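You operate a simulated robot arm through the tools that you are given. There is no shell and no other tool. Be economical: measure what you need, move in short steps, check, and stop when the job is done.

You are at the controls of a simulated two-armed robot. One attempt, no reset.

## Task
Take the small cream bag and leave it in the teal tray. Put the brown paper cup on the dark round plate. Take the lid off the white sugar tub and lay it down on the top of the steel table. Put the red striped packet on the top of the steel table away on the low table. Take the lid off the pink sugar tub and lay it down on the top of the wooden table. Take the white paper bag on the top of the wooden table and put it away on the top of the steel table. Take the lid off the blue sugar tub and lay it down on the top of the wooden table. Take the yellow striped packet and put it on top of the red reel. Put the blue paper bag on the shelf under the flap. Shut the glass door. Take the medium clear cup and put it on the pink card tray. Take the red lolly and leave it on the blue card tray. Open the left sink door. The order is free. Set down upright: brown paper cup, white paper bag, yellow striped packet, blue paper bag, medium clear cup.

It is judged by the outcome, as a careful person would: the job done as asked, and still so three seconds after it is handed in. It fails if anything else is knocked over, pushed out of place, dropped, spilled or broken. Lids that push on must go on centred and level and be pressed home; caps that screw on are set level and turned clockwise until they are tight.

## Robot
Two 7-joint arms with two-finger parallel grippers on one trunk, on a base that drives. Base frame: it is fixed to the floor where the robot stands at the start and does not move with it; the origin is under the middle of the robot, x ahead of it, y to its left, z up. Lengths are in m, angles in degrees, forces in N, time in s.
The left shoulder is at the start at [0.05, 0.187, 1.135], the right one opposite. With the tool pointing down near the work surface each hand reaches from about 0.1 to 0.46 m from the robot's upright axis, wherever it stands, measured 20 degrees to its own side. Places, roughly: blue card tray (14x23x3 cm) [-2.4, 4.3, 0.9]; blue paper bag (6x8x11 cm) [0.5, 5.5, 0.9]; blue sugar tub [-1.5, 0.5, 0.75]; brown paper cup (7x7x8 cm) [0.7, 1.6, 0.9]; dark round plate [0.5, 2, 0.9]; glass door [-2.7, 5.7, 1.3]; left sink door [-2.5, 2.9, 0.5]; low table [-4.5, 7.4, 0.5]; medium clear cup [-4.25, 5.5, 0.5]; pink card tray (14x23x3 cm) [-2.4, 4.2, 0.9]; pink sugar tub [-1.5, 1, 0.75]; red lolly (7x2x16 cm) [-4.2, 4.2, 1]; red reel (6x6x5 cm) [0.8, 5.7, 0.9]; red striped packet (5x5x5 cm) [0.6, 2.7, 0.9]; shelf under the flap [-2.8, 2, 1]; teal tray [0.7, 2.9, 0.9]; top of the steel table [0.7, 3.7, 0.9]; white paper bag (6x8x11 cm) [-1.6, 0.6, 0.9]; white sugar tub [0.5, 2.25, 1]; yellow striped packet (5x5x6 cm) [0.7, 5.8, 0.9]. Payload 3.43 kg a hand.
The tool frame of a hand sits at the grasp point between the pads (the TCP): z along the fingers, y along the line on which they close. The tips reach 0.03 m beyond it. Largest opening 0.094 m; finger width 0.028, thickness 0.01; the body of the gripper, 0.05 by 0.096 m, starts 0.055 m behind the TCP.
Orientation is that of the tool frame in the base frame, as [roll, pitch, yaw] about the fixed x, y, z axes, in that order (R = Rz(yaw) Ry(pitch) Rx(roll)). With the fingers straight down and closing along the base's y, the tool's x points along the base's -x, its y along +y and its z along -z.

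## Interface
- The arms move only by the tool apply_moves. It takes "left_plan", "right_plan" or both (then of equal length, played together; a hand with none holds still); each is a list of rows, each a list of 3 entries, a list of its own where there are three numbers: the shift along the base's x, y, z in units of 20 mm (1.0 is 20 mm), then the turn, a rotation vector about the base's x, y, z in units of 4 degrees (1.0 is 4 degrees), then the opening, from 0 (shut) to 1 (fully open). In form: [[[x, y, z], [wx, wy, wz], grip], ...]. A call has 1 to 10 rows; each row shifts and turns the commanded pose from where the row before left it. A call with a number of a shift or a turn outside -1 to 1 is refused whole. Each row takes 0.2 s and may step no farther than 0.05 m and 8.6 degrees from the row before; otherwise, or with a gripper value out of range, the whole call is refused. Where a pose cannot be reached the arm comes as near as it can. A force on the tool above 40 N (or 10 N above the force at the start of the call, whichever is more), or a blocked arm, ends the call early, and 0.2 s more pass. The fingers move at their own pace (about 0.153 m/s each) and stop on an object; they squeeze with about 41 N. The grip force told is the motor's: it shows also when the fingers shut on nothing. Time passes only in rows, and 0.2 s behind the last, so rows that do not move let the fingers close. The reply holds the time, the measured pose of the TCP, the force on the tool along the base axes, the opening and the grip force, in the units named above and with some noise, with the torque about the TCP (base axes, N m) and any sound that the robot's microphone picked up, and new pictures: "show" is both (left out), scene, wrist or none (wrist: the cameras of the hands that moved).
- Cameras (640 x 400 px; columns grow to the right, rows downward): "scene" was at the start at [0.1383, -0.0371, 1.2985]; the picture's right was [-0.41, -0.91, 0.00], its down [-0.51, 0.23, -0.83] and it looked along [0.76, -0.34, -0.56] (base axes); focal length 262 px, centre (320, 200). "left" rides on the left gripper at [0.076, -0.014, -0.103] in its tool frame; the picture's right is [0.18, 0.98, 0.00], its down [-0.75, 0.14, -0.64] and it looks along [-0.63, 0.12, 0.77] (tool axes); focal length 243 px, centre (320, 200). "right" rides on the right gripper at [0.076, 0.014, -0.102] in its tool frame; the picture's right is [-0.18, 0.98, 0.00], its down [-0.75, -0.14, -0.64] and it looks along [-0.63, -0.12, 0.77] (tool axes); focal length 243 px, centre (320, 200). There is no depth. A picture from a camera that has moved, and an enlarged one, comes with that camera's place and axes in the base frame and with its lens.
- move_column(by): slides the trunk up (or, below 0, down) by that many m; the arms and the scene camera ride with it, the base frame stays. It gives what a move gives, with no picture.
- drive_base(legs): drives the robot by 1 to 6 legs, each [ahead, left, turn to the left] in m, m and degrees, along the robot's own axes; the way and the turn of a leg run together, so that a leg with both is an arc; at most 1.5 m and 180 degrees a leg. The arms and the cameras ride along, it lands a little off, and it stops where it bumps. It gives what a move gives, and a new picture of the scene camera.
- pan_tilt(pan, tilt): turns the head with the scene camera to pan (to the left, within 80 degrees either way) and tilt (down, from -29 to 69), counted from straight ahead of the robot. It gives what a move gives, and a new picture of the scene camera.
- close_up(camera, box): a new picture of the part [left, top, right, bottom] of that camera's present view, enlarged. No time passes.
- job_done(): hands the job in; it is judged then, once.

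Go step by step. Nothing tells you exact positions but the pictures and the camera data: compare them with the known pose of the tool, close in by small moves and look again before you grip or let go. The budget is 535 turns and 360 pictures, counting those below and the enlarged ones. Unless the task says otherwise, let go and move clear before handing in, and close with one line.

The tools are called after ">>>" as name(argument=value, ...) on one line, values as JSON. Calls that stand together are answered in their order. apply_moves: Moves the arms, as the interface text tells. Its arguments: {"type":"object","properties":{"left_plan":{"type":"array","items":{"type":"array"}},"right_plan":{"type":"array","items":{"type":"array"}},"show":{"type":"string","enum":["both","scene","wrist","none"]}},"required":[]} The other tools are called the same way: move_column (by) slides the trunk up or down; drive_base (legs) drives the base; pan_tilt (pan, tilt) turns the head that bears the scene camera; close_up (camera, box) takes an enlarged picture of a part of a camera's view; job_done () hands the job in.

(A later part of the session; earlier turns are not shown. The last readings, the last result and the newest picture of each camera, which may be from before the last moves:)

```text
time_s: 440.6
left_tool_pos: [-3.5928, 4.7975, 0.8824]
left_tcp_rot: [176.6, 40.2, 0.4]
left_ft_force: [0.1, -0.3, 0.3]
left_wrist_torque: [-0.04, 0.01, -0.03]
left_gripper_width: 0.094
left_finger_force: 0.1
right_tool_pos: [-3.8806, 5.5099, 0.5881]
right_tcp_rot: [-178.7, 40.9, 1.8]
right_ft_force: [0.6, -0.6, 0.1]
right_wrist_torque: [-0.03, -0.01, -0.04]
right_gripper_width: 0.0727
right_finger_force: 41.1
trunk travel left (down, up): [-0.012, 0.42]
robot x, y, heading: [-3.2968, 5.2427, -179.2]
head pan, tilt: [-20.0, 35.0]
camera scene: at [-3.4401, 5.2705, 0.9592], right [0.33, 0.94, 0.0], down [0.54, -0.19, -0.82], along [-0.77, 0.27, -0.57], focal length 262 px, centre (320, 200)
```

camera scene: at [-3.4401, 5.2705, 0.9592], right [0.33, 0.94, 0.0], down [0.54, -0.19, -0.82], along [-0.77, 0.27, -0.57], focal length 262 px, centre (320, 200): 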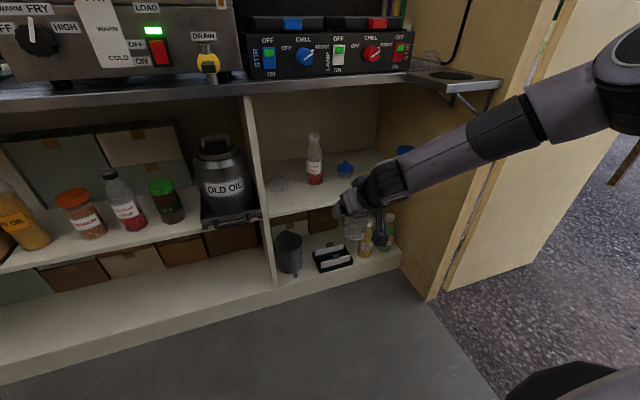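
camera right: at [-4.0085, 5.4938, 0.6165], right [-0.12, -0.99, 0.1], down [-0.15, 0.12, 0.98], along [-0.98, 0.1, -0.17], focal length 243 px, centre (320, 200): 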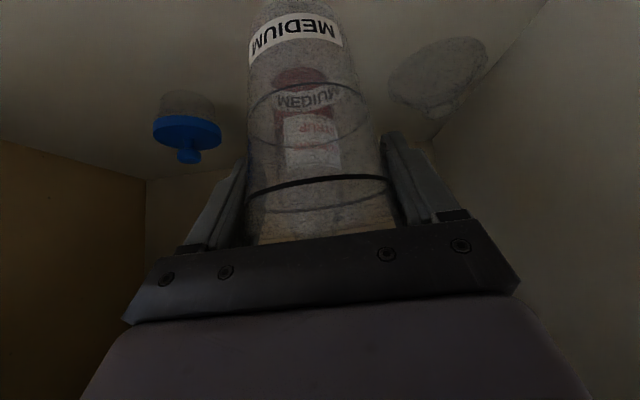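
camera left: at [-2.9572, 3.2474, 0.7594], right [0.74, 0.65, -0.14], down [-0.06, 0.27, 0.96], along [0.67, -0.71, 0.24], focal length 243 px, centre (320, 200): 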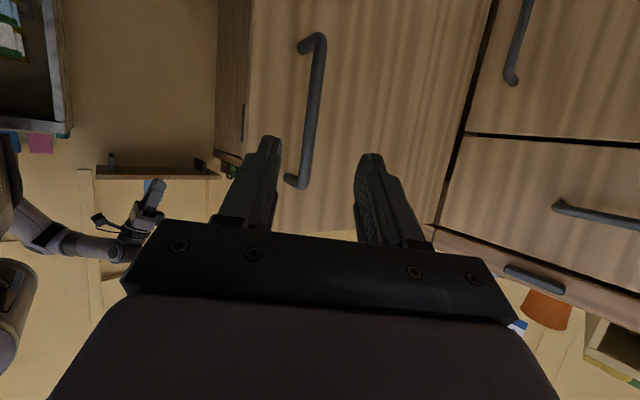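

Raise the trunk and the hand, then turn to the tray side.

>>> move_column(by=0.4)

>>> apply_moves(right_plan=[[[0.3, 0, 1], [0, 0, 0], 0.55], [[0.3, 0, 1], [0, 0, 0], 0.55], [[0.3, 0, 1], [0, 0, 0], 0.55], [[0.3, 0, 1], [0, 0, 0], 0.55], [[0.3, 0, 1], [0, 0, 0], 0.55], [[0.3, 0, 1], [0, 0, 0], 0.55]], show="none")

>>> drive_base(legs=[[0, 0.3, 0], [0, 0, 90], [0, 0, 89.5]])

```text
time_s: 444.4
left_tool_pos: [-3.5914, 4.7984, 1.2826]
left_tcp_rot: [176.6, 40.2, 0.3]
left_ft_force: [0.1, 0.3, -0.1]
left_wrist_torque: [0.02, 0.01, -0.01]
left_gripper_width: 0.0941
left_finger_force: 0.1
right_tool_pos: [-3.8799, 5.5105, 0.9881]
right_tcp_rot: [-178.7, 40.7, 1.8]
right_ft_force: [-0.5, 1.1, -0.2]
right_wrist_torque: [0.0, 0.02, 0.0]
right_gripper_width: 0.0726
right_finger_force: 41.2
trunk travel left (down, up): [-0.412, 0.02]
robot x, y, heading: [-3.3002, 5.2482, -179.1]
head pan, tilt: [-20.0, 35.0]
```

```text
time_s: 445.8
left_tool_pos: [-3.5926, 4.7985, 1.2822]
left_tcp_rot: [176.5, 40.2, 0.4]
left_ft_force: [-0.1, 0.1, 0.2]
left_wrist_torque: [0.02, -0.01, 0.03]
left_gripper_width: 0.0938
left_finger_force: 0.1
right_tool_pos: [-3.8438, 5.508, 1.1101]
right_tcp_rot: [-178.6, 40.7, 1.9]
right_ft_force: [0.4, -0.6, -0.1]
right_wrist_torque: [0.0, -0.01, -0.01]
right_gripper_width: 0.0723
right_finger_force: 41.0
trunk travel left (down, up): [-0.412, 0.02]
robot x, y, heading: [-3.2984, 5.2429, -178.9]
head pan, tilt: [-20.0, 35.0]
```

```text
time_s: 455.5
left_tool_pos: [-2.987, 5.3826, 1.2823]
left_tcp_rot: [176.5, 40.2, 179.0]
left_ft_force: [0.2, 1.0, 0.4]
left_wrist_torque: [-0.02, 0.0, 0.02]
left_gripper_width: 0.0938
left_finger_force: 0.0
right_tool_pos: [-2.7541, 4.6654, 1.109]
right_tcp_rot: [-178.7, 40.9, -179.4]
right_ft_force: [0.0, 0.4, -0.5]
right_wrist_torque: [0.0, -0.02, -0.01]
right_gripper_width: 0.0723
right_finger_force: 40.7
trunk travel left (down, up): [-0.412, 0.02]
robot x, y, heading: [-3.294, 4.9424, -0.5]
head pan, tilt: [-20.0, 35.0]
camera scene: at [-3.1532, 4.9112, 1.3592], right [-0.35, -0.94, 0.0], down [-0.54, 0.2, -0.82], along [0.77, -0.29, -0.57], focal length 262 px, centre (320, 200)
```

scene: 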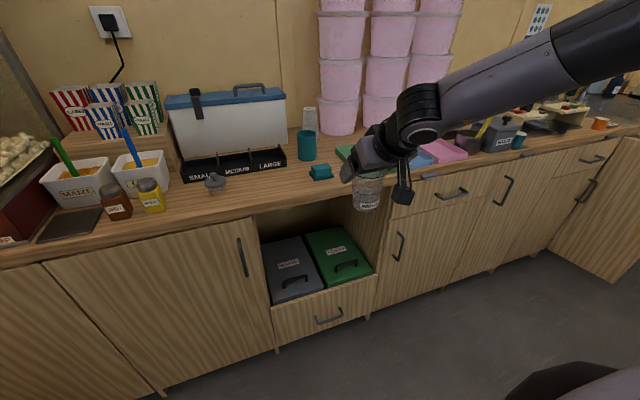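

>>> drive_base(legs=[[0, -0.51, 0.5], [0.3, 0, 0]])

>>> pan_tilt(pan=-10, tilt=40)

```text
time_s: 460.1
left_tool_pos: [-2.6934, 4.8783, 1.2816]
left_tcp_rot: [176.6, 40.2, 179.6]
left_ft_force: [0.3, -0.2, 0.9]
left_wrist_torque: [0.0, 0.02, 0.0]
left_gripper_width: 0.0941
left_finger_force: 0.0
right_tool_pos: [-2.4496, 4.1642, 1.1094]
right_tcp_rot: [-178.7, 40.8, -178.8]
right_ft_force: [-0.1, -0.9, 0.2]
right_wrist_torque: [0.01, 0.0, -0.01]
right_gripper_width: 0.0724
right_finger_force: 41.2
trunk travel left (down, up): [-0.412, 0.02]
robot x, y, heading: [-2.9903, 4.4368, 0.5]
head pan, tilt: [-20.0, 35.0]
camera scene: at [-2.8528, 4.4057, 1.3591], right [-0.34, -0.94, 0.0], down [-0.54, 0.19, -0.82], along [0.77, -0.28, -0.57], focal length 262 px, centre (320, 200)
```

scene: 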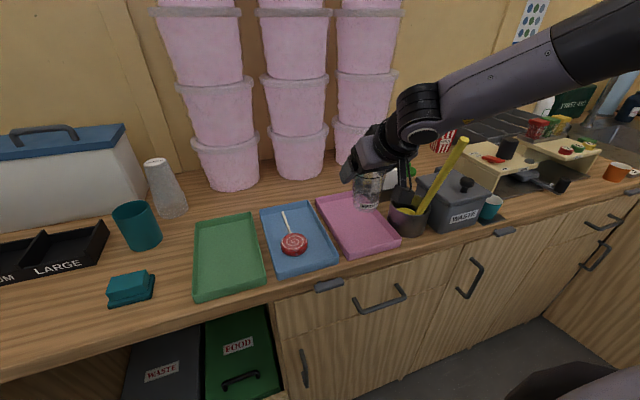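

```text
time_s: 460.8
left_tool_pos: [-2.6949, 4.8792, 1.2816]
left_tcp_rot: [176.5, 40.3, 179.5]
left_ft_force: [0.2, 0.0, 0.4]
left_wrist_torque: [0.0, -0.02, -0.01]
left_gripper_width: 0.0941
left_finger_force: 0.1
right_tool_pos: [-2.4495, 4.1644, 1.1094]
right_tcp_rot: [-178.7, 40.8, -178.7]
right_ft_force: [-0.4, 0.7, -0.6]
right_wrist_torque: [0.01, 0.0, 0.0]
right_gripper_width: 0.0723
right_finger_force: 41.2
trunk travel left (down, up): [-0.412, 0.02]
robot x, y, heading: [-2.9938, 4.4343, 0.2]
head pan, tilt: [-10.0, 40.0]
camera scene: at [-2.8526, 4.421, 1.3517], right [-0.17, -0.99, 0.0], down [-0.63, 0.11, -0.77], along [0.76, -0.13, -0.64], focal length 262 px, centre (320, 200)
```

scene: 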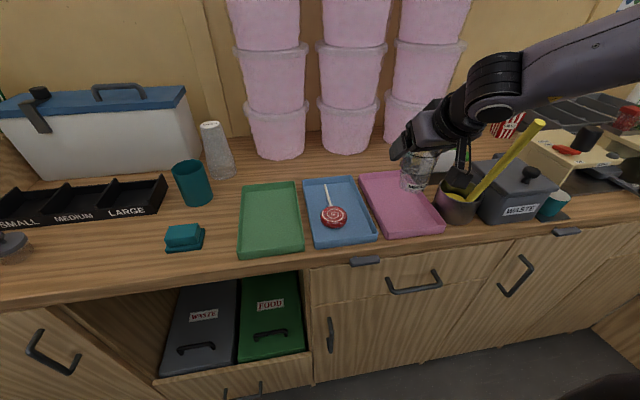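

Pink tray centre ≈(-2.40, 4.15). Align and lower.

>>> apply_moves(right_plan=[[[0.9, -0.25, 0], [0, 0, 0], 0.55], [[0.9, -0.25, -0.3], [0, 0, 0], 0.55], [[0.6, 0, -1], [0, 0, 0], 0.55], [[0, 0, -1], [0, 0, 0], 0.55], [[0, 0, -1], [0, 0, 0], 0.55], [[0, 0, -0.6], [0, 0, 0], 0.55]])

```text
time_s: 462.2
left_tool_pos: [-2.6934, 4.8791, 1.2821]
left_tcp_rot: [176.6, 40.2, 179.6]
left_ft_force: [-0.1, 0.1, 0.1]
left_wrist_torque: [0.0, -0.01, 0.02]
left_gripper_width: 0.0941
left_finger_force: 0.1
right_tool_pos: [-2.4028, 4.1554, 1.0319]
right_tcp_rot: [-178.6, 40.8, -178.8]
right_ft_force: [0.0, -0.2, 0.0]
right_wrist_torque: [-0.01, 0.02, 0.0]
right_gripper_width: 0.0724
right_finger_force: 40.8
trunk travel left (down, up): [-0.412, 0.02]
robot x, y, heading: [-2.992, 4.4362, 0.1]
head pan, tilt: [-10.0, 40.0]
camera scene: at [-2.8525, 4.4211, 1.3517], right [-0.17, -0.99, 0.0], down [-0.63, 0.11, -0.77], along [0.75, -0.13, -0.64], focal length 262 px, centre (320, 200)
camera right: at [-2.5284, 4.1694, 1.059], right [0.13, 0.99, 0.1], down [0.15, -0.12, 0.98], along [0.98, -0.11, -0.17], focal length 243 px, centre (320, 200)
```

scene: 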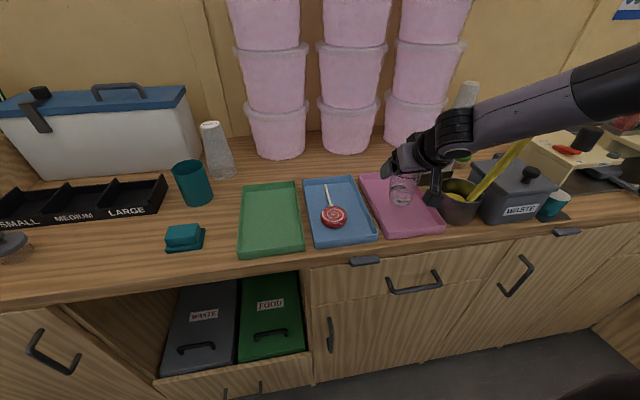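
right: 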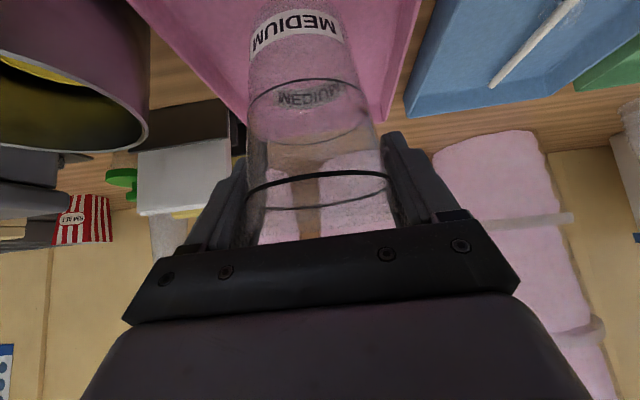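

>>> apply_moves(right_plan=[[[0, 0, -0.4], [0, 0, 0], 0.55], [[0, 0, -0.3], [0, 0, 0], 0.55], [[0, 0, -0.2], [0, 0, 0], 0.55], [[0, 0, 0], [0, 0, 0], 0.55]], show="none")

>>> apply_moves(right_plan=[[[0, 0, -0.15], [0, 0, 0], 0.55], [[0, 0, -0.15], [0, 0, 0], 0.55], [[0, 0, 0], [0, 0, 0], 0.55]], show="none")

```text
time_s: 463.2
left_tool_pos: [-2.6941, 4.8786, 1.2814]
left_tcp_rot: [176.6, 40.2, 179.5]
left_ft_force: [0.5, 0.4, 0.2]
left_wrist_torque: [0.01, -0.02, 0.02]
left_gripper_width: 0.0939
left_finger_force: 0.0
right_tool_pos: [-2.4014, 4.1551, 1.0146]
right_tcp_rot: [-178.6, 40.8, -178.8]
right_ft_force: [-0.3, -0.3, 0.6]
right_wrist_torque: [-0.01, -0.01, 0.05]
right_gripper_width: 0.0724
right_finger_force: 41.0
trunk travel left (down, up): [-0.412, 0.02]
robot x, y, heading: [-2.9963, 4.436, 0.4]
head pan, tilt: [-10.0, 40.0]
```

```text
time_s: 464.0
left_tool_pos: [-2.6946, 4.8785, 1.2817]
left_tcp_rot: [176.6, 40.2, 179.6]
left_ft_force: [-0.2, -0.5, 0.9]
left_wrist_torque: [-0.01, -0.03, 0.0]
left_gripper_width: 0.0942
left_finger_force: 0.1
right_tool_pos: [-2.4037, 4.156, 1.0086]
right_tcp_rot: [-178.7, 40.9, -178.8]
right_ft_force: [-0.3, -2.0, 3.8]
right_wrist_torque: [0.07, 0.11, 0.02]
right_gripper_width: 0.0723
right_finger_force: 40.6
trunk travel left (down, up): [-0.412, 0.02]
robot x, y, heading: [-2.9929, 4.4372, -0.0]
head pan, tilt: [-10.0, 40.0]
```

Contact as predicted. Lower 1 mm more, release and retreat along the tool axis.

>>> apply_moves(right_plan=[[[0, 0, -0.05], [0, 0, 0], 0.55], [[0, 0, 0], [0, 0, 0], 0.8], [[0, 0, 0], [0, 0, 0], 1], [[0, 0, 0], [0, 0, 0], 1], [[-0.65, 0, 0.76], [0, 0, 0], 1], [[-0.65, 0, 0.76], [0, 0, 0], 1], [[-0.65, 0, 0.76], [0, 0, 0], 1], [[-0.65, 0, 0.76], [0, 0, 0], 1], [[-0.65, 0, 0.76], [0, 0, 0], 1]])

```text
time_s: 466.0
left_tool_pos: [-2.694, 4.8793, 1.2822]
left_tcp_rot: [176.6, 40.1, 179.7]
left_ft_force: [0.5, 0.1, -0.2]
left_wrist_torque: [0.01, -0.01, -0.02]
left_gripper_width: 0.094
left_finger_force: 0.1
right_tool_pos: [-2.4694, 4.1545, 1.0826]
right_tcp_rot: [-178.6, 40.9, -178.8]
right_ft_force: [-0.7, -0.3, 0.3]
right_wrist_torque: [0.0, -0.02, -0.04]
right_gripper_width: 0.094
right_finger_force: 0.1
trunk travel left (down, up): [-0.412, 0.02]
robot x, y, heading: [-2.993, 4.4349, 0.4]
head pan, tilt: [-10.0, 40.0]
camera scene: at [-2.853, 4.4212, 1.3517], right [-0.17, -0.99, 0.0], down [-0.63, 0.11, -0.77], along [0.76, -0.13, -0.64], focal length 262 px, centre (320, 200)
camera right: at [-2.5933, 4.1688, 1.1111], right [0.13, 0.99, 0.1], down [0.15, -0.12, 0.98], along [0.98, -0.12, -0.17], focal length 243 px, centre (320, 200)
```

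scene: 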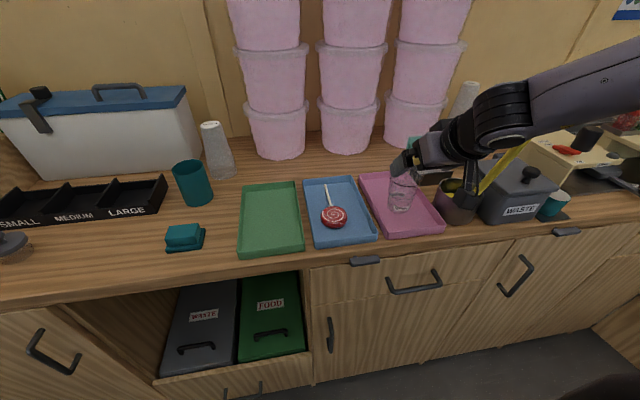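
right: 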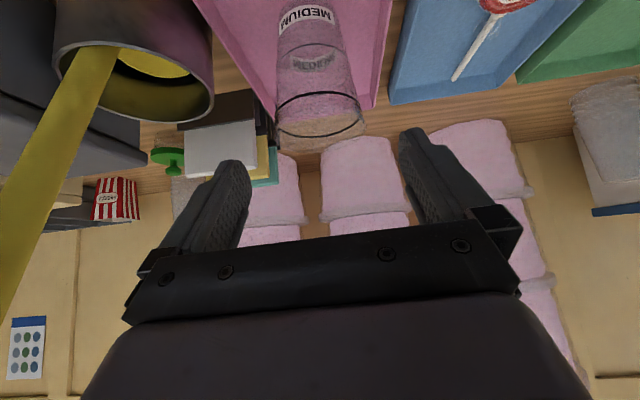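

The cup stands in the pink tray. Back off and look at the glass door near (-2.7, 5.7, 1.3).

>>> apply_moves(right_plan=[[[-0.5, 0, 1], [0, 0, 0], 1], [[-0.5, 0, 1], [0, 0, 0], 1], [[-0.5, 0, 1], [0, 0, 0], 1]], show="none")

>>> drive_base(legs=[[-0.42, 0, 0]])

>>> pan_tilt(pan=58, tilt=12)

```text
time_s: 466.8
left_tool_pos: [-2.6939, 4.8798, 1.2823]
left_tcp_rot: [176.5, 40.2, 179.5]
left_ft_force: [0.3, -0.9, -0.3]
left_wrist_torque: [0.0, -0.01, 0.01]
left_gripper_width: 0.094
left_finger_force: 0.0
right_tool_pos: [-2.4987, 4.1551, 1.1427]
right_tcp_rot: [-178.6, 40.8, -178.6]
right_ft_force: [-0.6, -1.1, 0.0]
right_wrist_torque: [0.03, -0.01, -0.01]
right_gripper_width: 0.0941
right_finger_force: 0.1
trunk travel left (down, up): [-0.412, 0.02]
robot x, y, heading: [-2.9933, 4.4351, 0.1]
head pan, tilt: [-10.0, 40.0]
```

```text
time_s: 469.4
left_tool_pos: [-3.1139, 4.8785, 1.2825]
left_tcp_rot: [176.6, 40.2, 179.6]
left_ft_force: [0.3, 0.2, -0.4]
left_wrist_torque: [0.03, -0.02, 0.02]
left_gripper_width: 0.0939
left_finger_force: 0.0
right_tool_pos: [-2.9183, 4.1538, 1.1422]
right_tcp_rot: [-178.6, 40.8, -178.7]
right_ft_force: [-0.6, 0.5, 0.4]
right_wrist_torque: [-0.02, 0.03, 0.01]
right_gripper_width: 0.0941
right_finger_force: 0.2
trunk travel left (down, up): [-0.412, 0.02]
robot x, y, heading: [-3.4123, 4.435, -0.0]
head pan, tilt: [-10.0, 40.0]
camera scene: at [-3.2733, 4.4194, 1.3517], right [-0.17, -0.99, 0.0], down [-0.63, 0.11, -0.77], along [0.76, -0.13, -0.64], focal length 262 px, centre (320, 200)
```

scene: 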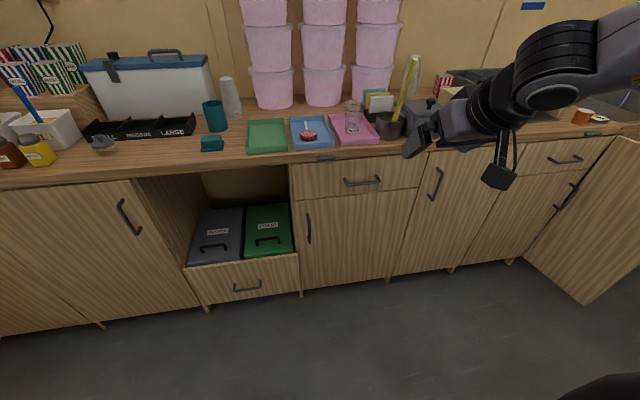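

```text
time_s: 470.8
left_tool_pos: [-3.1139, 4.8782, 1.2828]
left_tcp_rot: [176.6, 40.3, 179.6]
left_ft_force: [0.2, 0.2, -0.2]
left_wrist_torque: [0.0, -0.02, -0.02]
left_gripper_width: 0.094
left_finger_force: 0.1
right_tool_pos: [-2.9174, 4.1537, 1.1421]
right_tcp_rot: [-178.6, 40.9, -178.6]
right_ft_force: [0.0, -0.5, -0.9]
right_wrist_torque: [0.03, -0.04, -0.01]
right_gripper_width: 0.0938
right_finger_force: 0.0
trunk travel left (down, up): [-0.412, 0.02]
robot x, y, heading: [-3.41, 4.4358, 0.2]
head pan, tilt: [58.0, 12.0]
camera scene: at [-3.3074, 4.5131, 1.3961], right [0.85, -0.53, 0.0], down [-0.11, -0.18, -0.98], along [0.52, 0.83, -0.21], focal length 262 px, centre (320, 200)
```

scene: 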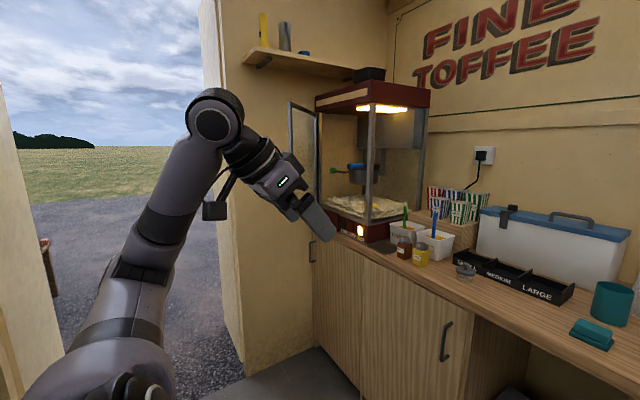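

>>> close_up(camera="scene", box=[260, 70, 460, 270])

```text
2.00 times, centred on (360, 170) of scene
camera zoom: at [-3.3074, 4.5131, 1.3961], right [0.85, -0.53, 0.0], down [-0.11, -0.18, -0.98], along [0.52, 0.83, -0.21], focal length 524 px, centre (240, 260)
```

zoom: 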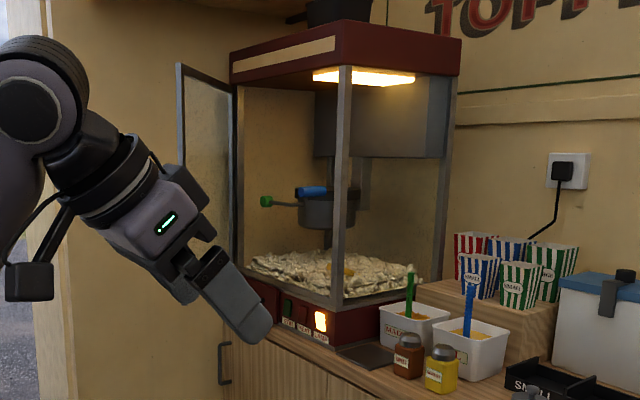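

The popcorn machine's glass door is open ~48°: hinge ≈(-2.57, 5.70), free edge ≈(-2.87, 5.43), z 1.07–1.55. I'll drive left so the left hand is on its outer (NW) side.

>>> drive_base(legs=[[0, 0.74, 0]])

>>> pan_tilt(pan=15, tilt=15)

```text
time_s: 474.8
left_tool_pos: [-3.1242, 5.6171, 1.2823]
left_tcp_rot: [176.6, 40.1, -179.8]
left_ft_force: [1.1, 0.1, 0.2]
left_wrist_torque: [0.04, 0.03, 0.0]
left_gripper_width: 0.0938
left_finger_force: 0.0
right_tool_pos: [-2.9221, 4.8943, 1.142]
right_tcp_rot: [-178.6, 40.8, -178.2]
right_ft_force: [0.5, 0.3, 0.3]
right_wrist_torque: [0.02, 0.01, 0.02]
right_gripper_width: 0.0937
right_finger_force: 0.1
trunk travel left (down, up): [-0.412, 0.02]
robot x, y, heading: [-3.4201, 5.1703, 0.8]
head pan, tilt: [58.0, 12.0]
camera scene: at [-3.3144, 5.2512, 1.3961], right [0.85, -0.52, 0.0], down [-0.11, -0.18, -0.98], along [0.51, 0.84, -0.21], focal length 262 px, centre (320, 200)
```

scene: 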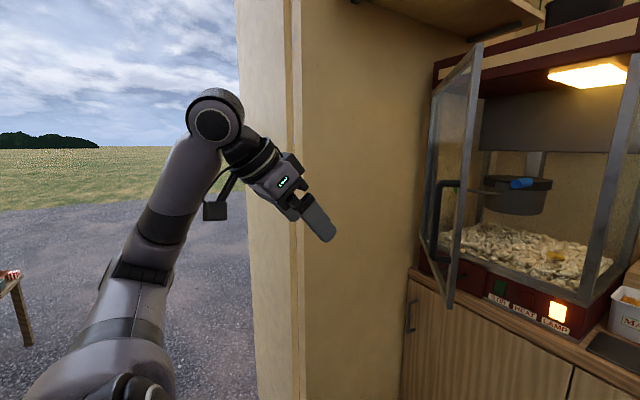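

```text
time_s: 475.9
left_tool_pos: [-3.1244, 5.6172, 1.2825]
left_tcp_rot: [176.4, 40.2, -179.8]
left_ft_force: [-0.5, -0.6, -0.9]
left_wrist_torque: [-0.04, -0.02, 0.0]
left_gripper_width: 0.0941
left_finger_force: 0.0
right_tool_pos: [-2.9215, 4.8955, 1.1429]
right_tcp_rot: [-178.8, 40.8, -178.2]
right_ft_force: [-0.1, 0.1, -0.1]
right_wrist_torque: [0.01, -0.01, -0.02]
right_gripper_width: 0.0942
right_finger_force: 0.1
trunk travel left (down, up): [-0.412, 0.02]
robot x, y, heading: [-3.421, 5.1706, 0.8]
head pan, tilt: [15.0, 15.0]
camera scene: at [-3.2729, 5.1966, 1.3912], right [0.27, -0.96, 0.0], down [-0.25, -0.07, -0.97], along [0.93, 0.26, -0.26], focal length 262 px, centre (320, 200)
```

scene: 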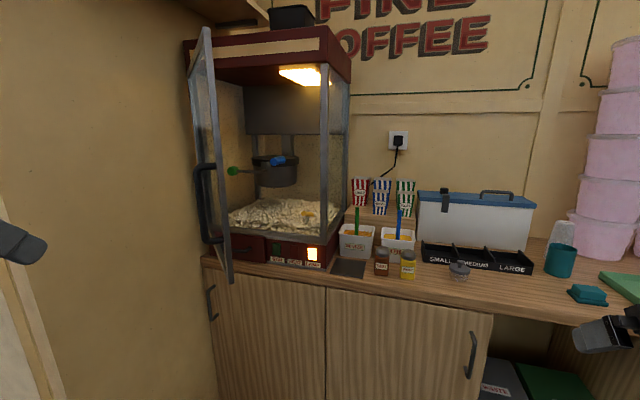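

Refined: hinge ≈(-2.465, 5.87), free edge ≈(-2.826, 5.527), open ~46°. Close the left fist and drive forward so it is behind the door's outer side.

>>> apply_moves(left_plan=[[[0, 0.2, 0], [0, 0, 0], 0], [[0, 0.2, 0], [0, 0, 0], 0], [[0, 0, 0], [0, 0, 0], 0]], show="none")

>>> pan_tilt(pan=35, tilt=15)

>>> drive_base(legs=[[0.26, 0, 0]])

```text
time_s: 476.7
left_tool_pos: [-3.1248, 5.6231, 1.2822]
left_tcp_rot: [176.6, 40.3, -179.8]
left_ft_force: [0.3, 0.8, -0.7]
left_wrist_torque: [0.0, -0.01, -0.04]
left_gripper_width: 0.0001
left_finger_force: 33.2
right_tool_pos: [-2.921, 4.8945, 1.1424]
right_tcp_rot: [-178.7, 40.8, -178.3]
right_ft_force: [0.1, 0.0, -0.7]
right_wrist_torque: [-0.01, -0.01, -0.01]
right_gripper_width: 0.0942
right_finger_force: 0.1
trunk travel left (down, up): [-0.412, 0.02]
robot x, y, heading: [-3.4194, 5.1698, 0.8]
head pan, tilt: [15.0, 15.0]
```

```text
time_s: 477.5
left_tool_pos: [-3.1245, 5.6244, 1.2826]
left_tcp_rot: [176.6, 40.2, -179.8]
left_ft_force: [0.2, 0.0, -0.3]
left_wrist_torque: [0.04, -0.02, -0.02]
left_gripper_width: 0.0002
left_finger_force: 32.7
right_tool_pos: [-2.9212, 4.8945, 1.1432]
right_tcp_rot: [-178.7, 40.8, -178.2]
right_ft_force: [0.6, -0.8, 0.8]
right_wrist_torque: [0.02, 0.0, -0.02]
right_gripper_width: 0.0938
right_finger_force: 0.0
trunk travel left (down, up): [-0.412, 0.02]
robot x, y, heading: [-3.4187, 5.1718, 0.7]
head pan, tilt: [35.0, 15.0]
camera scene: at [-3.2869, 5.2257, 1.3912], right [0.58, -0.81, 0.0], down [-0.21, -0.15, -0.97], along [0.78, 0.56, -0.26], focal length 262 px, centre (320, 200)
```

scene: 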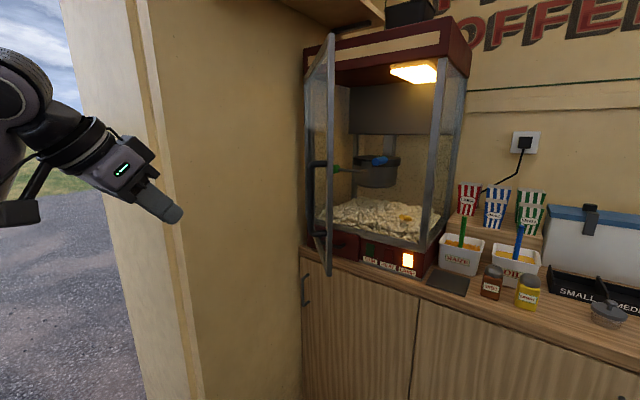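

```text
time_s: 479.4
left_tool_pos: [-2.8641, 5.6264, 1.2819]
left_tcp_rot: [176.7, 40.2, -179.9]
left_ft_force: [0.0, -0.6, 0.0]
left_wrist_torque: [-0.02, 0.02, -0.01]
left_gripper_width: 0.0
left_finger_force: 32.7
right_tool_pos: [-2.6633, 4.897, 1.142]
right_tcp_rot: [-178.6, 40.7, -178.3]
right_ft_force: [-0.6, 0.3, -0.9]
right_wrist_torque: [0.01, -0.01, 0.03]
right_gripper_width: 0.0941
right_finger_force: 0.1
trunk travel left (down, up): [-0.412, 0.02]
robot x, y, heading: [-3.1602, 5.1781, 0.7]
head pan, tilt: [35.0, 15.0]
camera scene: at [-3.0276, 5.2287, 1.3911], right [0.58, -0.81, 0.0], down [-0.21, -0.15, -0.97], along [0.78, 0.56, -0.26], focal length 262 px, centre (320, 200)
```

scene: 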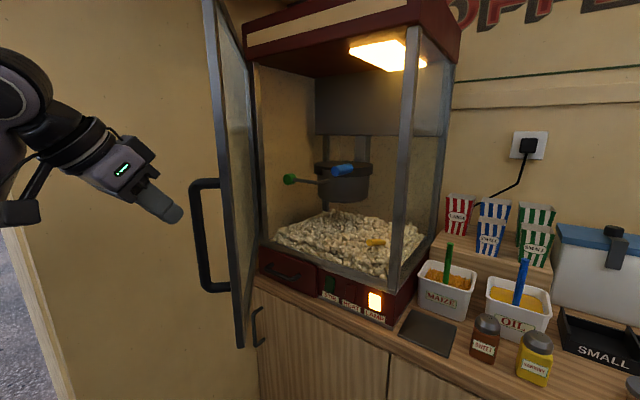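

The tip is beside the handle; I'll raise above the handle (z≈1.43) and push on the frame.

>>> apply_moves(left_plan=[[[0, 0, 1], [0, 0, 0], 0], [[0, 0, 1], [0, 0, 0], 0], [[0, 0, 1], [0, 0, 0], 0], [[0, 0, 1], [0, 0, 0], 0], [[0, 0, 1], [0, 0, 0], 0], [[0, 0, 1], [0, 0, 0], 0], [[0, 0, 1], [0, 0, 0], 0], [[0.5, -0.5, 0.3], [0, 0, 0], 0], [[0.5, -0.5, 0], [0, 0, 0], 0]])

```text
time_s: 481.4
left_tool_pos: [-2.8445, 5.6067, 1.4292]
left_tcp_rot: [176.6, 40.1, 180.0]
left_ft_force: [0.3, 0.3, 0.7]
left_wrist_torque: [-0.01, -0.01, -0.02]
left_gripper_width: 0.0002
left_finger_force: 32.5
right_tool_pos: [-2.6636, 4.8975, 1.1431]
right_tcp_rot: [-178.8, 40.8, -178.4]
right_ft_force: [-0.3, -0.2, 0.4]
right_wrist_torque: [-0.01, -0.02, 0.0]
right_gripper_width: 0.0938
right_finger_force: 0.0
trunk travel left (down, up): [-0.412, 0.02]
robot x, y, heading: [-3.1616, 5.1781, 0.6]
head pan, tilt: [35.0, 15.0]
camera scene: at [-3.0282, 5.2285, 1.3912], right [0.58, -0.81, 0.0], down [-0.21, -0.15, -0.97], along [0.78, 0.56, -0.26], focal length 262 px, centre (320, 200)
camera left: at [-2.9685, 5.5863, 1.456], right [-0.18, 0.98, -0.07], down [0.16, 0.1, 0.98], along [0.97, 0.17, -0.17], focal length 243 px, centre (320, 200)
```

scene: 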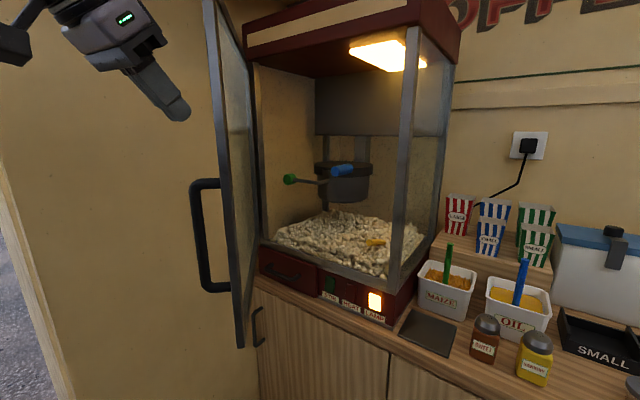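
left: 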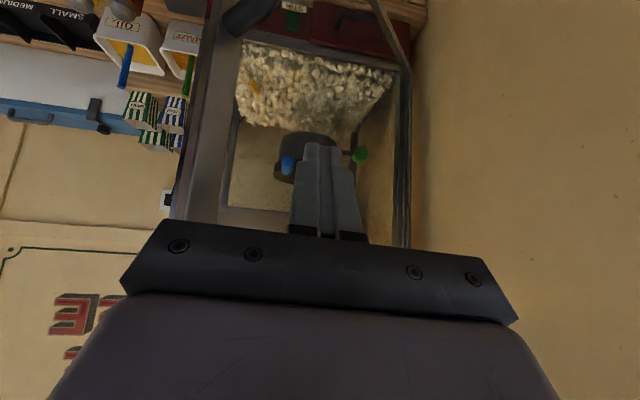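

>>> apply_moves(left_plan=[[[0.8, -0.95, 0], [0, 0, 0], 0], [[0.8, -0.95, 0], [0, 0, 0], 0], [[0.8, -0.95, 0], [0, 0, 0], 0], [[0.89, -0.69, 0], [0, 0, 0], 0], [[0.89, -0.69, 0], [0, 0, 0], 0], [[0.89, -0.69, 0], [0, 0, 0], 0], [[0.89, -0.69, 0], [0, 0, 0], 0]])

```text
time_s: 483.0
left_tool_pos: [-2.7249, 5.4924, 1.4288]
left_tcp_rot: [176.6, 40.2, -179.9]
left_ft_force: [0.7, 0.1, 0.5]
left_wrist_torque: [0.01, -0.04, 0.02]
left_gripper_width: 0.0004
left_finger_force: 33.1
right_tool_pos: [-2.6636, 4.8961, 1.1431]
right_tcp_rot: [-178.7, 40.7, -178.4]
right_ft_force: [-0.6, -0.2, -0.4]
right_wrist_torque: [-0.01, -0.01, 0.02]
right_gripper_width: 0.094
right_finger_force: 0.1
trunk travel left (down, up): [-0.412, 0.02]
robot x, y, heading: [-3.1633, 5.1739, 0.9]
head pan, tilt: [35.0, 15.0]
camera scene: at [-3.0278, 5.2281, 1.3912], right [0.58, -0.81, 0.0], down [-0.21, -0.15, -0.97], along [0.78, 0.56, -0.26], focal length 262 px, centre (320, 200)
camera left: at [-2.8487, 5.4734, 1.4565], right [-0.18, 0.98, -0.07], down [0.16, 0.1, 0.98], along [0.97, 0.16, -0.17], focal length 243 px, centre (320, 200)
```

scene: 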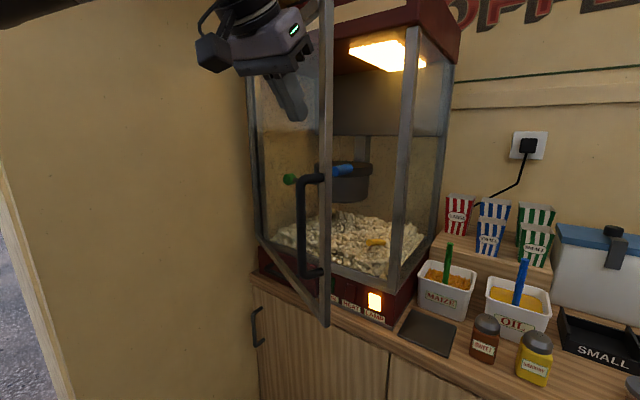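
left: 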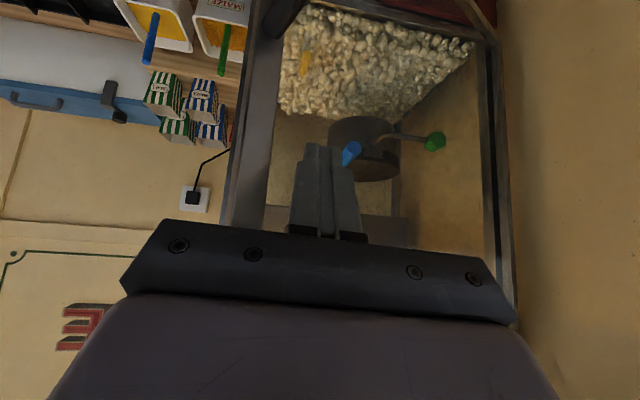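

The door follows. Keep pushing, mostly +x.

>>> apply_moves(left_plan=[[[0.9, -0.4, 0], [0, 0, 0], 0], [[0.9, -0.4, 0], [0, 0, 0], 0], [[0.9, -0.3, 0], [0, 0, 0], 0], [[0.9, -0.2, 0], [0, 0, 0], 0], [[0.9, -0.1, 0], [0, 0, 0], 0], [[0.9, -0.1, 0], [0, 0, 0], 0], [[0.9, 0, 0], [0, 0, 0], 0], [[0.9, 0, 0], [0, 0, 0], 0]])

```text
time_s: 484.8
left_tool_pos: [-2.6265, 5.4738, 1.4268]
left_tcp_rot: [176.6, 40.2, -180.0]
left_ft_force: [-1.0, 0.1, -0.4]
left_wrist_torque: [0.01, 0.01, 0.01]
left_gripper_width: 0.0
left_finger_force: 32.8
left hand out of reach, approached as far as the arm can: row 6, 7, 8
right_tool_pos: [-2.6635, 4.8978, 1.142]
right_tcp_rot: [-178.6, 40.8, -178.3]
right_ft_force: [0.8, 0.0, -0.6]
right_wrist_torque: [0.03, 0.0, 0.01]
right_gripper_width: 0.094
right_finger_force: 0.1
trunk travel left (down, up): [-0.412, 0.02]
robot x, y, heading: [-3.1603, 5.1753, 0.7]
head pan, tilt: [35.0, 15.0]
camera scene: at [-3.0284, 5.2287, 1.3912], right [0.58, -0.81, 0.0], down [-0.21, -0.15, -0.97], along [0.78, 0.56, -0.26], focal length 262 px, centre (320, 200)
camera left: at [-2.7513, 5.4525, 1.4544], right [-0.18, 0.98, -0.07], down [0.16, 0.1, 0.98], along [0.97, 0.17, -0.17], focal length 243 px, centre (320, 200)
```

scene: 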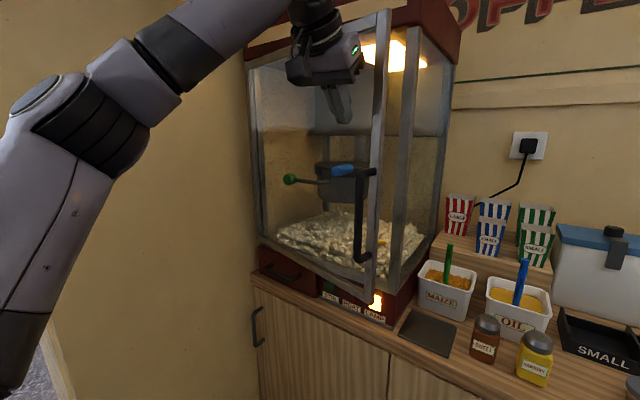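
left: 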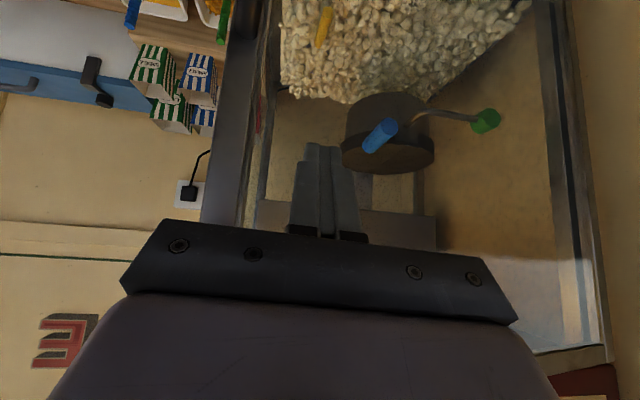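

Nearly closed, at arm's reach limit. Drive forward 8 cm to keep pushing gently.

>>> drive_base(legs=[[0.08, 0, 0]])

```text
time_s: 485.9
left_tool_pos: [-2.5482, 5.4739, 1.4272]
left_tcp_rot: [176.6, 40.2, -179.9]
left_ft_force: [1.2, 0.2, 0.5]
left_wrist_torque: [0.0, 0.02, 0.01]
left_gripper_width: 0.0
left_finger_force: 32.7
right_tool_pos: [-2.584, 4.897, 1.1411]
right_tcp_rot: [-178.7, 40.8, -178.4]
right_ft_force: [0.1, -0.4, 0.1]
right_wrist_torque: [0.0, 0.02, 0.0]
right_gripper_width: 0.0939
right_finger_force: 0.1
trunk travel left (down, up): [-0.412, 0.02]
robot x, y, heading: [-3.0827, 5.1776, 0.8]
head pan, tilt: [35.0, 15.0]
camera scene: at [-2.9481, 5.2296, 1.3911], right [0.58, -0.81, 0.0], down [-0.21, -0.15, -0.97], along [0.78, 0.56, -0.26], focal length 262 px, centre (320, 200)
```

scene: 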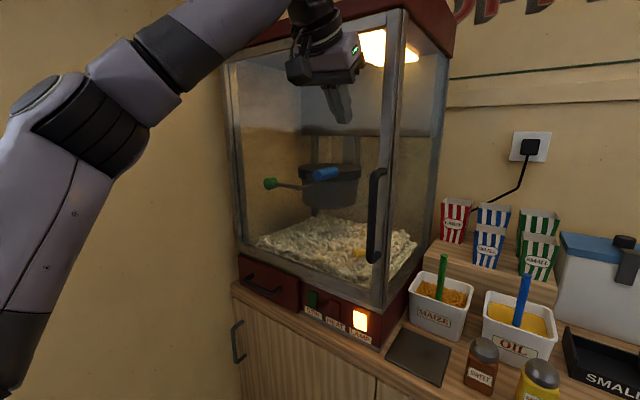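

Almost flush. Drive another few cm in small steps with the arm pushing.

>>> drive_base(legs=[[0.03, 0, 0]])

>>> apply_moves(left_plan=[[[0.4, 0, -0.3], [0, 0, 0], 0], [[0.4, 0, -0.3], [0, 0, 0], 0], [[0, 0, 0], [0, 0, 0], 0]])

```text
time_s: 486.7
left_tool_pos: [-2.5423, 5.4745, 1.4319]
left_tcp_rot: [176.6, 39.4, 180.0]
left_ft_force: [-13.2, 0.2, 1.8]
left_wrist_torque: [0.1, 0.17, 0.01]
left_gripper_width: 0.0
left_finger_force: 32.8
right_tool_pos: [-2.5686, 4.8982, 1.1431]
right_tcp_rot: [-178.7, 41.0, -178.3]
right_ft_force: [-0.1, 0.5, 0.1]
right_wrist_torque: [0.0, 0.03, -0.01]
right_gripper_width: 0.0941
right_finger_force: 0.1
trunk travel left (down, up): [-0.412, 0.02]
robot x, y, heading: [-3.0634, 5.1779, 0.7]
head pan, tilt: [35.0, 15.0]
stopped in leg 1: the force on the tool passed its limit (the readings are from after the stop); the commanded pose is now the measured one
camera scene: at [-2.9345, 5.2299, 1.3916], right [0.58, -0.81, 0.0], down [-0.21, -0.15, -0.97], along [0.78, 0.56, -0.26], focal length 262 px, centre (320, 200)
```

scene: 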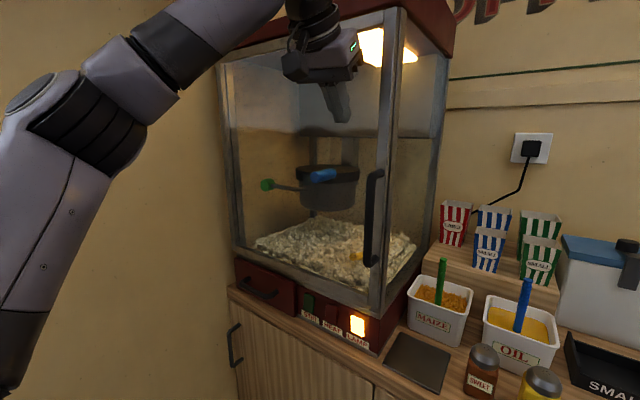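

```text
time_s: 487.2
left_tool_pos: [-2.5412, 5.4737, 1.4307]
left_tcp_rot: [176.8, 39.8, 179.8]
left_ft_force: [-28.0, -1.3, 4.4]
left_wrist_torque: [0.22, 0.29, -0.09]
left_gripper_width: 0.0
left_finger_force: 32.6
right_tool_pos: [-2.5715, 4.8985, 1.1436]
right_tcp_rot: [-178.6, 41.1, -178.1]
right_ft_force: [-0.7, -0.3, 0.3]
right_wrist_torque: [0.01, -0.01, 0.01]
right_gripper_width: 0.094
right_finger_force: 0.0
trunk travel left (down, up): [-0.412, 0.02]
robot x, y, heading: [-3.0645, 5.1728, 0.7]
head pan, tilt: [35.0, 15.0]
stopped in row 2 (left hand): the force on the tool passed its limit (the readings are from after the stop); the commanded pose is now the measured one
camera scene: at [-2.9386, 5.2299, 1.3919], right [0.59, -0.81, 0.0], down [-0.2, -0.15, -0.97], along [0.78, 0.57, -0.25], focal length 262 px, centre (320, 200)
camera left: at [-2.6654, 5.4543, 1.4579], right [-0.18, 0.98, -0.08], down [0.16, 0.1, 0.98], along [0.97, 0.16, -0.18], focal length 243 px, centre (320, 200)
```

scene: 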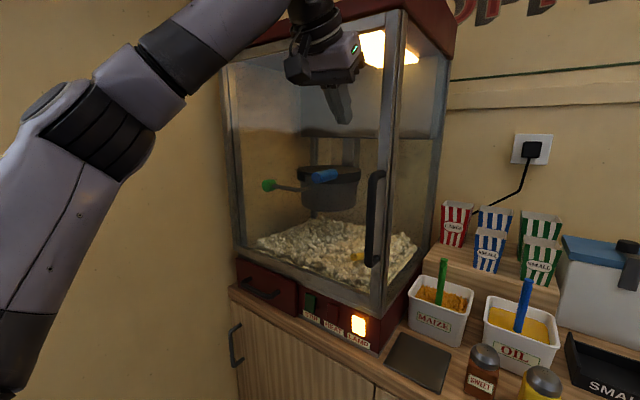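
left: 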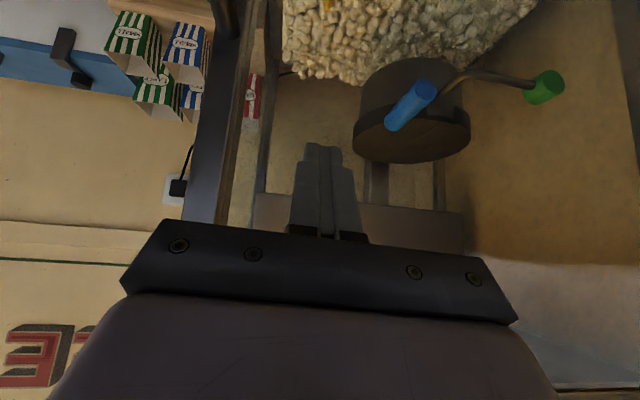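

The door resists at its frame. Retract and check that it's shut.

>>> apply_moves(left_plan=[[[-1, 0, 0], [0, 0, 0], 0], [[-1, 0, 0], [0, 0, 0], 0], [[-1, 0.3, 0], [0, 0, 0], 0], [[-1, 0.3, 0], [0, 0, 0], 0], [[-1, 0.3, 0], [0, 0, 0], 0], [[-1, 0.3, 0], [0, 0, 0], 0]], show="none")

>>> close_up(camera="scene", box=[200, 0, 460, 360])

```text
time_s: 488.6
left_tool_pos: [-2.6527, 5.4985, 1.4259]
left_tcp_rot: [176.9, 39.5, 180.0]
left_ft_force: [0.0, -0.8, -0.5]
left_wrist_torque: [0.03, 0.02, -0.01]
left_gripper_width: 0.0
left_finger_force: 32.7
right_tool_pos: [-2.567, 4.8998, 1.1437]
right_tcp_rot: [-178.6, 40.9, -178.2]
right_ft_force: [1.3, -0.9, 0.0]
right_wrist_torque: [-0.04, 0.02, -0.02]
right_gripper_width: 0.0943
right_finger_force: 0.1
trunk travel left (down, up): [-0.412, 0.02]
robot x, y, heading: [-3.0674, 5.1757, 1.1]
head pan, tilt: [35.0, 15.0]
```

```text
1.11 times, centred on (330, 180) of scene
camera zoom: at [-2.9325, 5.2303, 1.3913], right [0.58, -0.81, 0.0], down [-0.21, -0.15, -0.97], along [0.78, 0.56, -0.26], focal length 291 px, centre (309, 222)
```

zoom: 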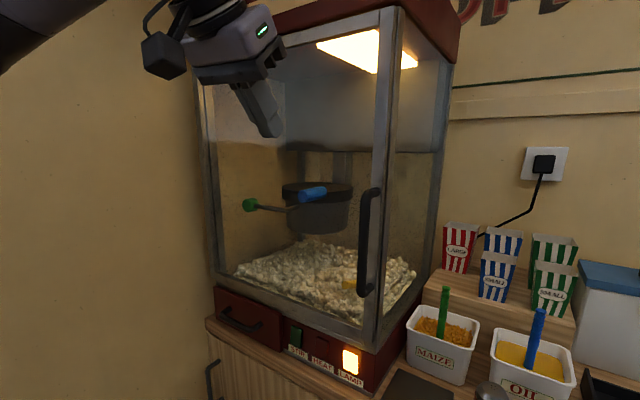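

Glass door shut. Now leave the booth: back off, turn to face -y, and tuck the arms forward for reversing out of the doorway.

>>> drive_base(legs=[[-0.35, 0, 0], [0, -0.4, 0], [0, 0, -91]])

>>> apply_moves(left_plan=[[[-1, -0.9, -0.9], [0, 0, 0], 0], [[-1, -0.9, -0.9], [0, 0, 0], 0], [[-1, -0.9, -0.9], [0, 0, 0], 0], [[-1, -0.9, -0.9], [0, 0, 0], 0], [[-1, -0.9, -0.9], [0, 0, 0], 0], [[-1, -0.9, -0.9], [0, 0, 0], 0], [[-1, -0.9, -0.9], [0, 0, 0], 0], [[-1, -0.9, -0.9], [0, 0, 0], 0], [[-1, -0.9, -0.9], [0, 0, 0], 0], [[-1, -0.9, -0.9], [0, 0, 0], 0]], right_plan=[[[0.7, -0.8, -0.3], [-0.5, 0, 0], 0], [[0.7, -0.8, -0.3], [-0.5, 0, 0], 0], [[0.7, -0.8, -0.3], [-0.5, 0, 0], 0], [[0.7, -0.8, -0.3], [-0.5, 0, 0], 0], [[0.7, -0.8, -0.3], [-0.5, 0, 0], 0], [[0.7, -0.8, -0.3], [-0.5, 0, 0], 0], [[0.7, -0.5, -0.3], [-0.5, 0, 0], 0], [[0.7, 0, -0.3], [-0.5, 0, 0], 0], [[0.4, 0, -0.3], [-0.5, 0, 0], 0], [[0, 0, -0.3], [-0.5, 0, 0], 0]], show="none")

>>> pan_tilt(pan=75, tilt=35)

>>> pan_tilt(pan=-75, tilt=35)

```text
time_s: 496.8
left_tool_pos: [-3.0933, 4.3516, 1.4257]
left_tcp_rot: [176.9, 39.5, 89.0]
left_ft_force: [-0.3, 0.6, -0.1]
left_wrist_torque: [0.02, 0.0, -0.02]
left_gripper_width: 0.0
left_finger_force: 33.1
right_tool_pos: [-3.6936, 4.2762, 1.1427]
right_tcp_rot: [-178.7, 40.8, 90.8]
right_ft_force: [-0.5, -0.3, -0.4]
right_wrist_torque: [0.01, 0.0, 0.01]
right_gripper_width: 0.0941
right_finger_force: 0.1
trunk travel left (down, up): [-0.412, 0.02]
robot x, y, heading: [-3.4106, 4.7693, -90.1]
head pan, tilt: [35.0, 15.0]
camera scene: at [-3.357, 4.6338, 1.3912], right [-0.82, -0.57, 0.0], down [-0.15, 0.21, -0.97], along [0.55, -0.79, -0.26], focal length 262 px, centre (320, 200)
```

scene: 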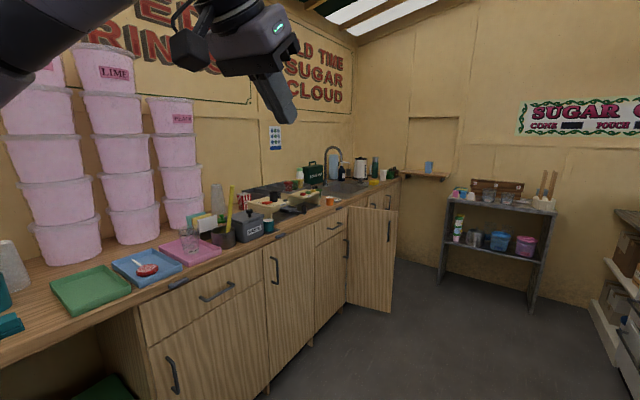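

```text
time_s: 499.0
left_tool_pos: [-3.2096, 4.1986, 1.2849]
left_tcp_rot: [176.8, 39.6, 89.1]
left_ft_force: [0.2, 0.1, -0.8]
left_wrist_torque: [0.01, -0.01, -0.05]
left_gripper_width: 0.0001
left_finger_force: 33.3
left hand out of reach, approached as far as the arm can: row 7, 8, 9, 10
right_tool_pos: [-3.5855, 4.177, 1.0858]
right_tcp_rot: [-178.2, 60.8, 91.2]
right_ft_force: [0.3, 0.0, 0.2]
right_wrist_torque: [0.02, 0.03, 0.01]
right_gripper_width: 0.0001
right_finger_force: 33.4
right hand out of reach, approached as far as the arm can: row 9
trunk travel left (down, up): [-0.412, 0.02]
robot x, y, heading: [-3.4088, 4.7715, -90.2]
head pan, tilt: [35.0, 15.0]
```

```text
time_s: 500.1
left_tool_pos: [-3.2108, 4.1998, 1.2841]
left_tcp_rot: [176.8, 39.4, 89.1]
left_ft_force: [-0.4, -0.4, 0.1]
left_wrist_torque: [0.02, -0.03, 0.02]
left_gripper_width: 0.0
left_finger_force: 33.1
right_tool_pos: [-3.5854, 4.1768, 1.088]
right_tcp_rot: [-178.1, 60.8, 91.3]
right_ft_force: [0.0, -0.2, -0.8]
right_wrist_torque: [0.01, -0.03, 0.04]
right_gripper_width: 0.0
right_finger_force: 32.4
trunk travel left (down, up): [-0.412, 0.02]
robot x, y, heading: [-3.4097, 4.7716, -90.3]
head pan, tilt: [75.0, 35.0]
camera scene: at [-3.3253, 4.6873, 1.3593], right [-0.26, -0.96, 0.0], down [-0.55, 0.15, -0.82], along [0.79, -0.22, -0.57], focal length 262 px, centre (320, 200)
```

scene: 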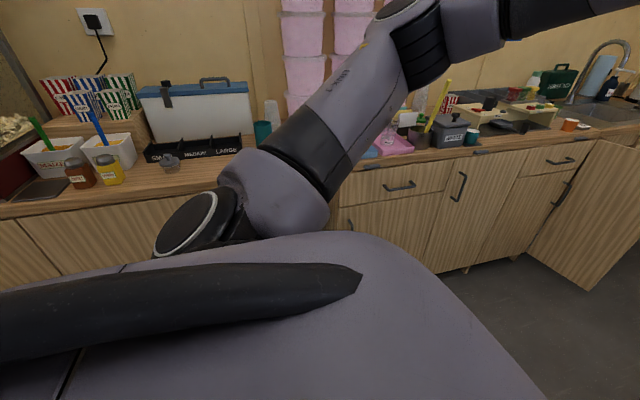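

```text
time_s: 502.4
left_tool_pos: [-3.2094, 4.1988, 1.2838]
left_tcp_rot: [176.8, 39.5, 89.2]
left_ft_force: [0.2, 0.6, -0.1]
left_wrist_torque: [0.0, 0.01, 0.02]
left_gripper_width: 0.0
left_finger_force: 32.8
right_tool_pos: [-3.5841, 4.1767, 1.0876]
right_tcp_rot: [-178.1, 60.8, 91.3]
right_ft_force: [0.3, 0.8, -0.1]
right_wrist_torque: [0.0, -0.01, 0.0]
right_gripper_width: 0.0
right_finger_force: 33.0
trunk travel left (down, up): [-0.412, 0.02]
robot x, y, heading: [-3.411, 4.7726, -90.3]
head pan, tilt: [-75.0, 35.0]
camera scene: at [-3.4954, 4.688, 1.3592], right [-0.26, 0.97, 0.0], down [0.55, 0.15, -0.82], along [-0.79, -0.21, -0.57], focal length 262 px, centre (320, 200)
```

scene: 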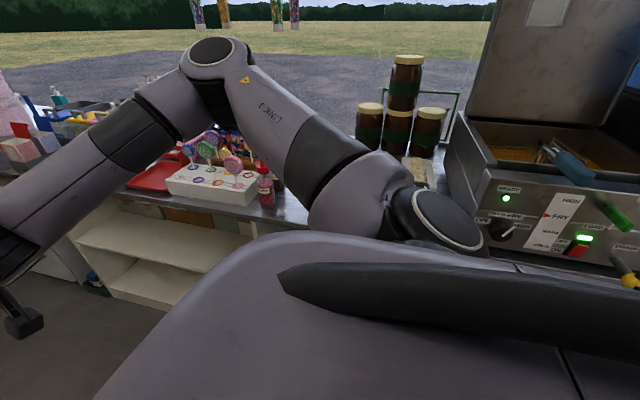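

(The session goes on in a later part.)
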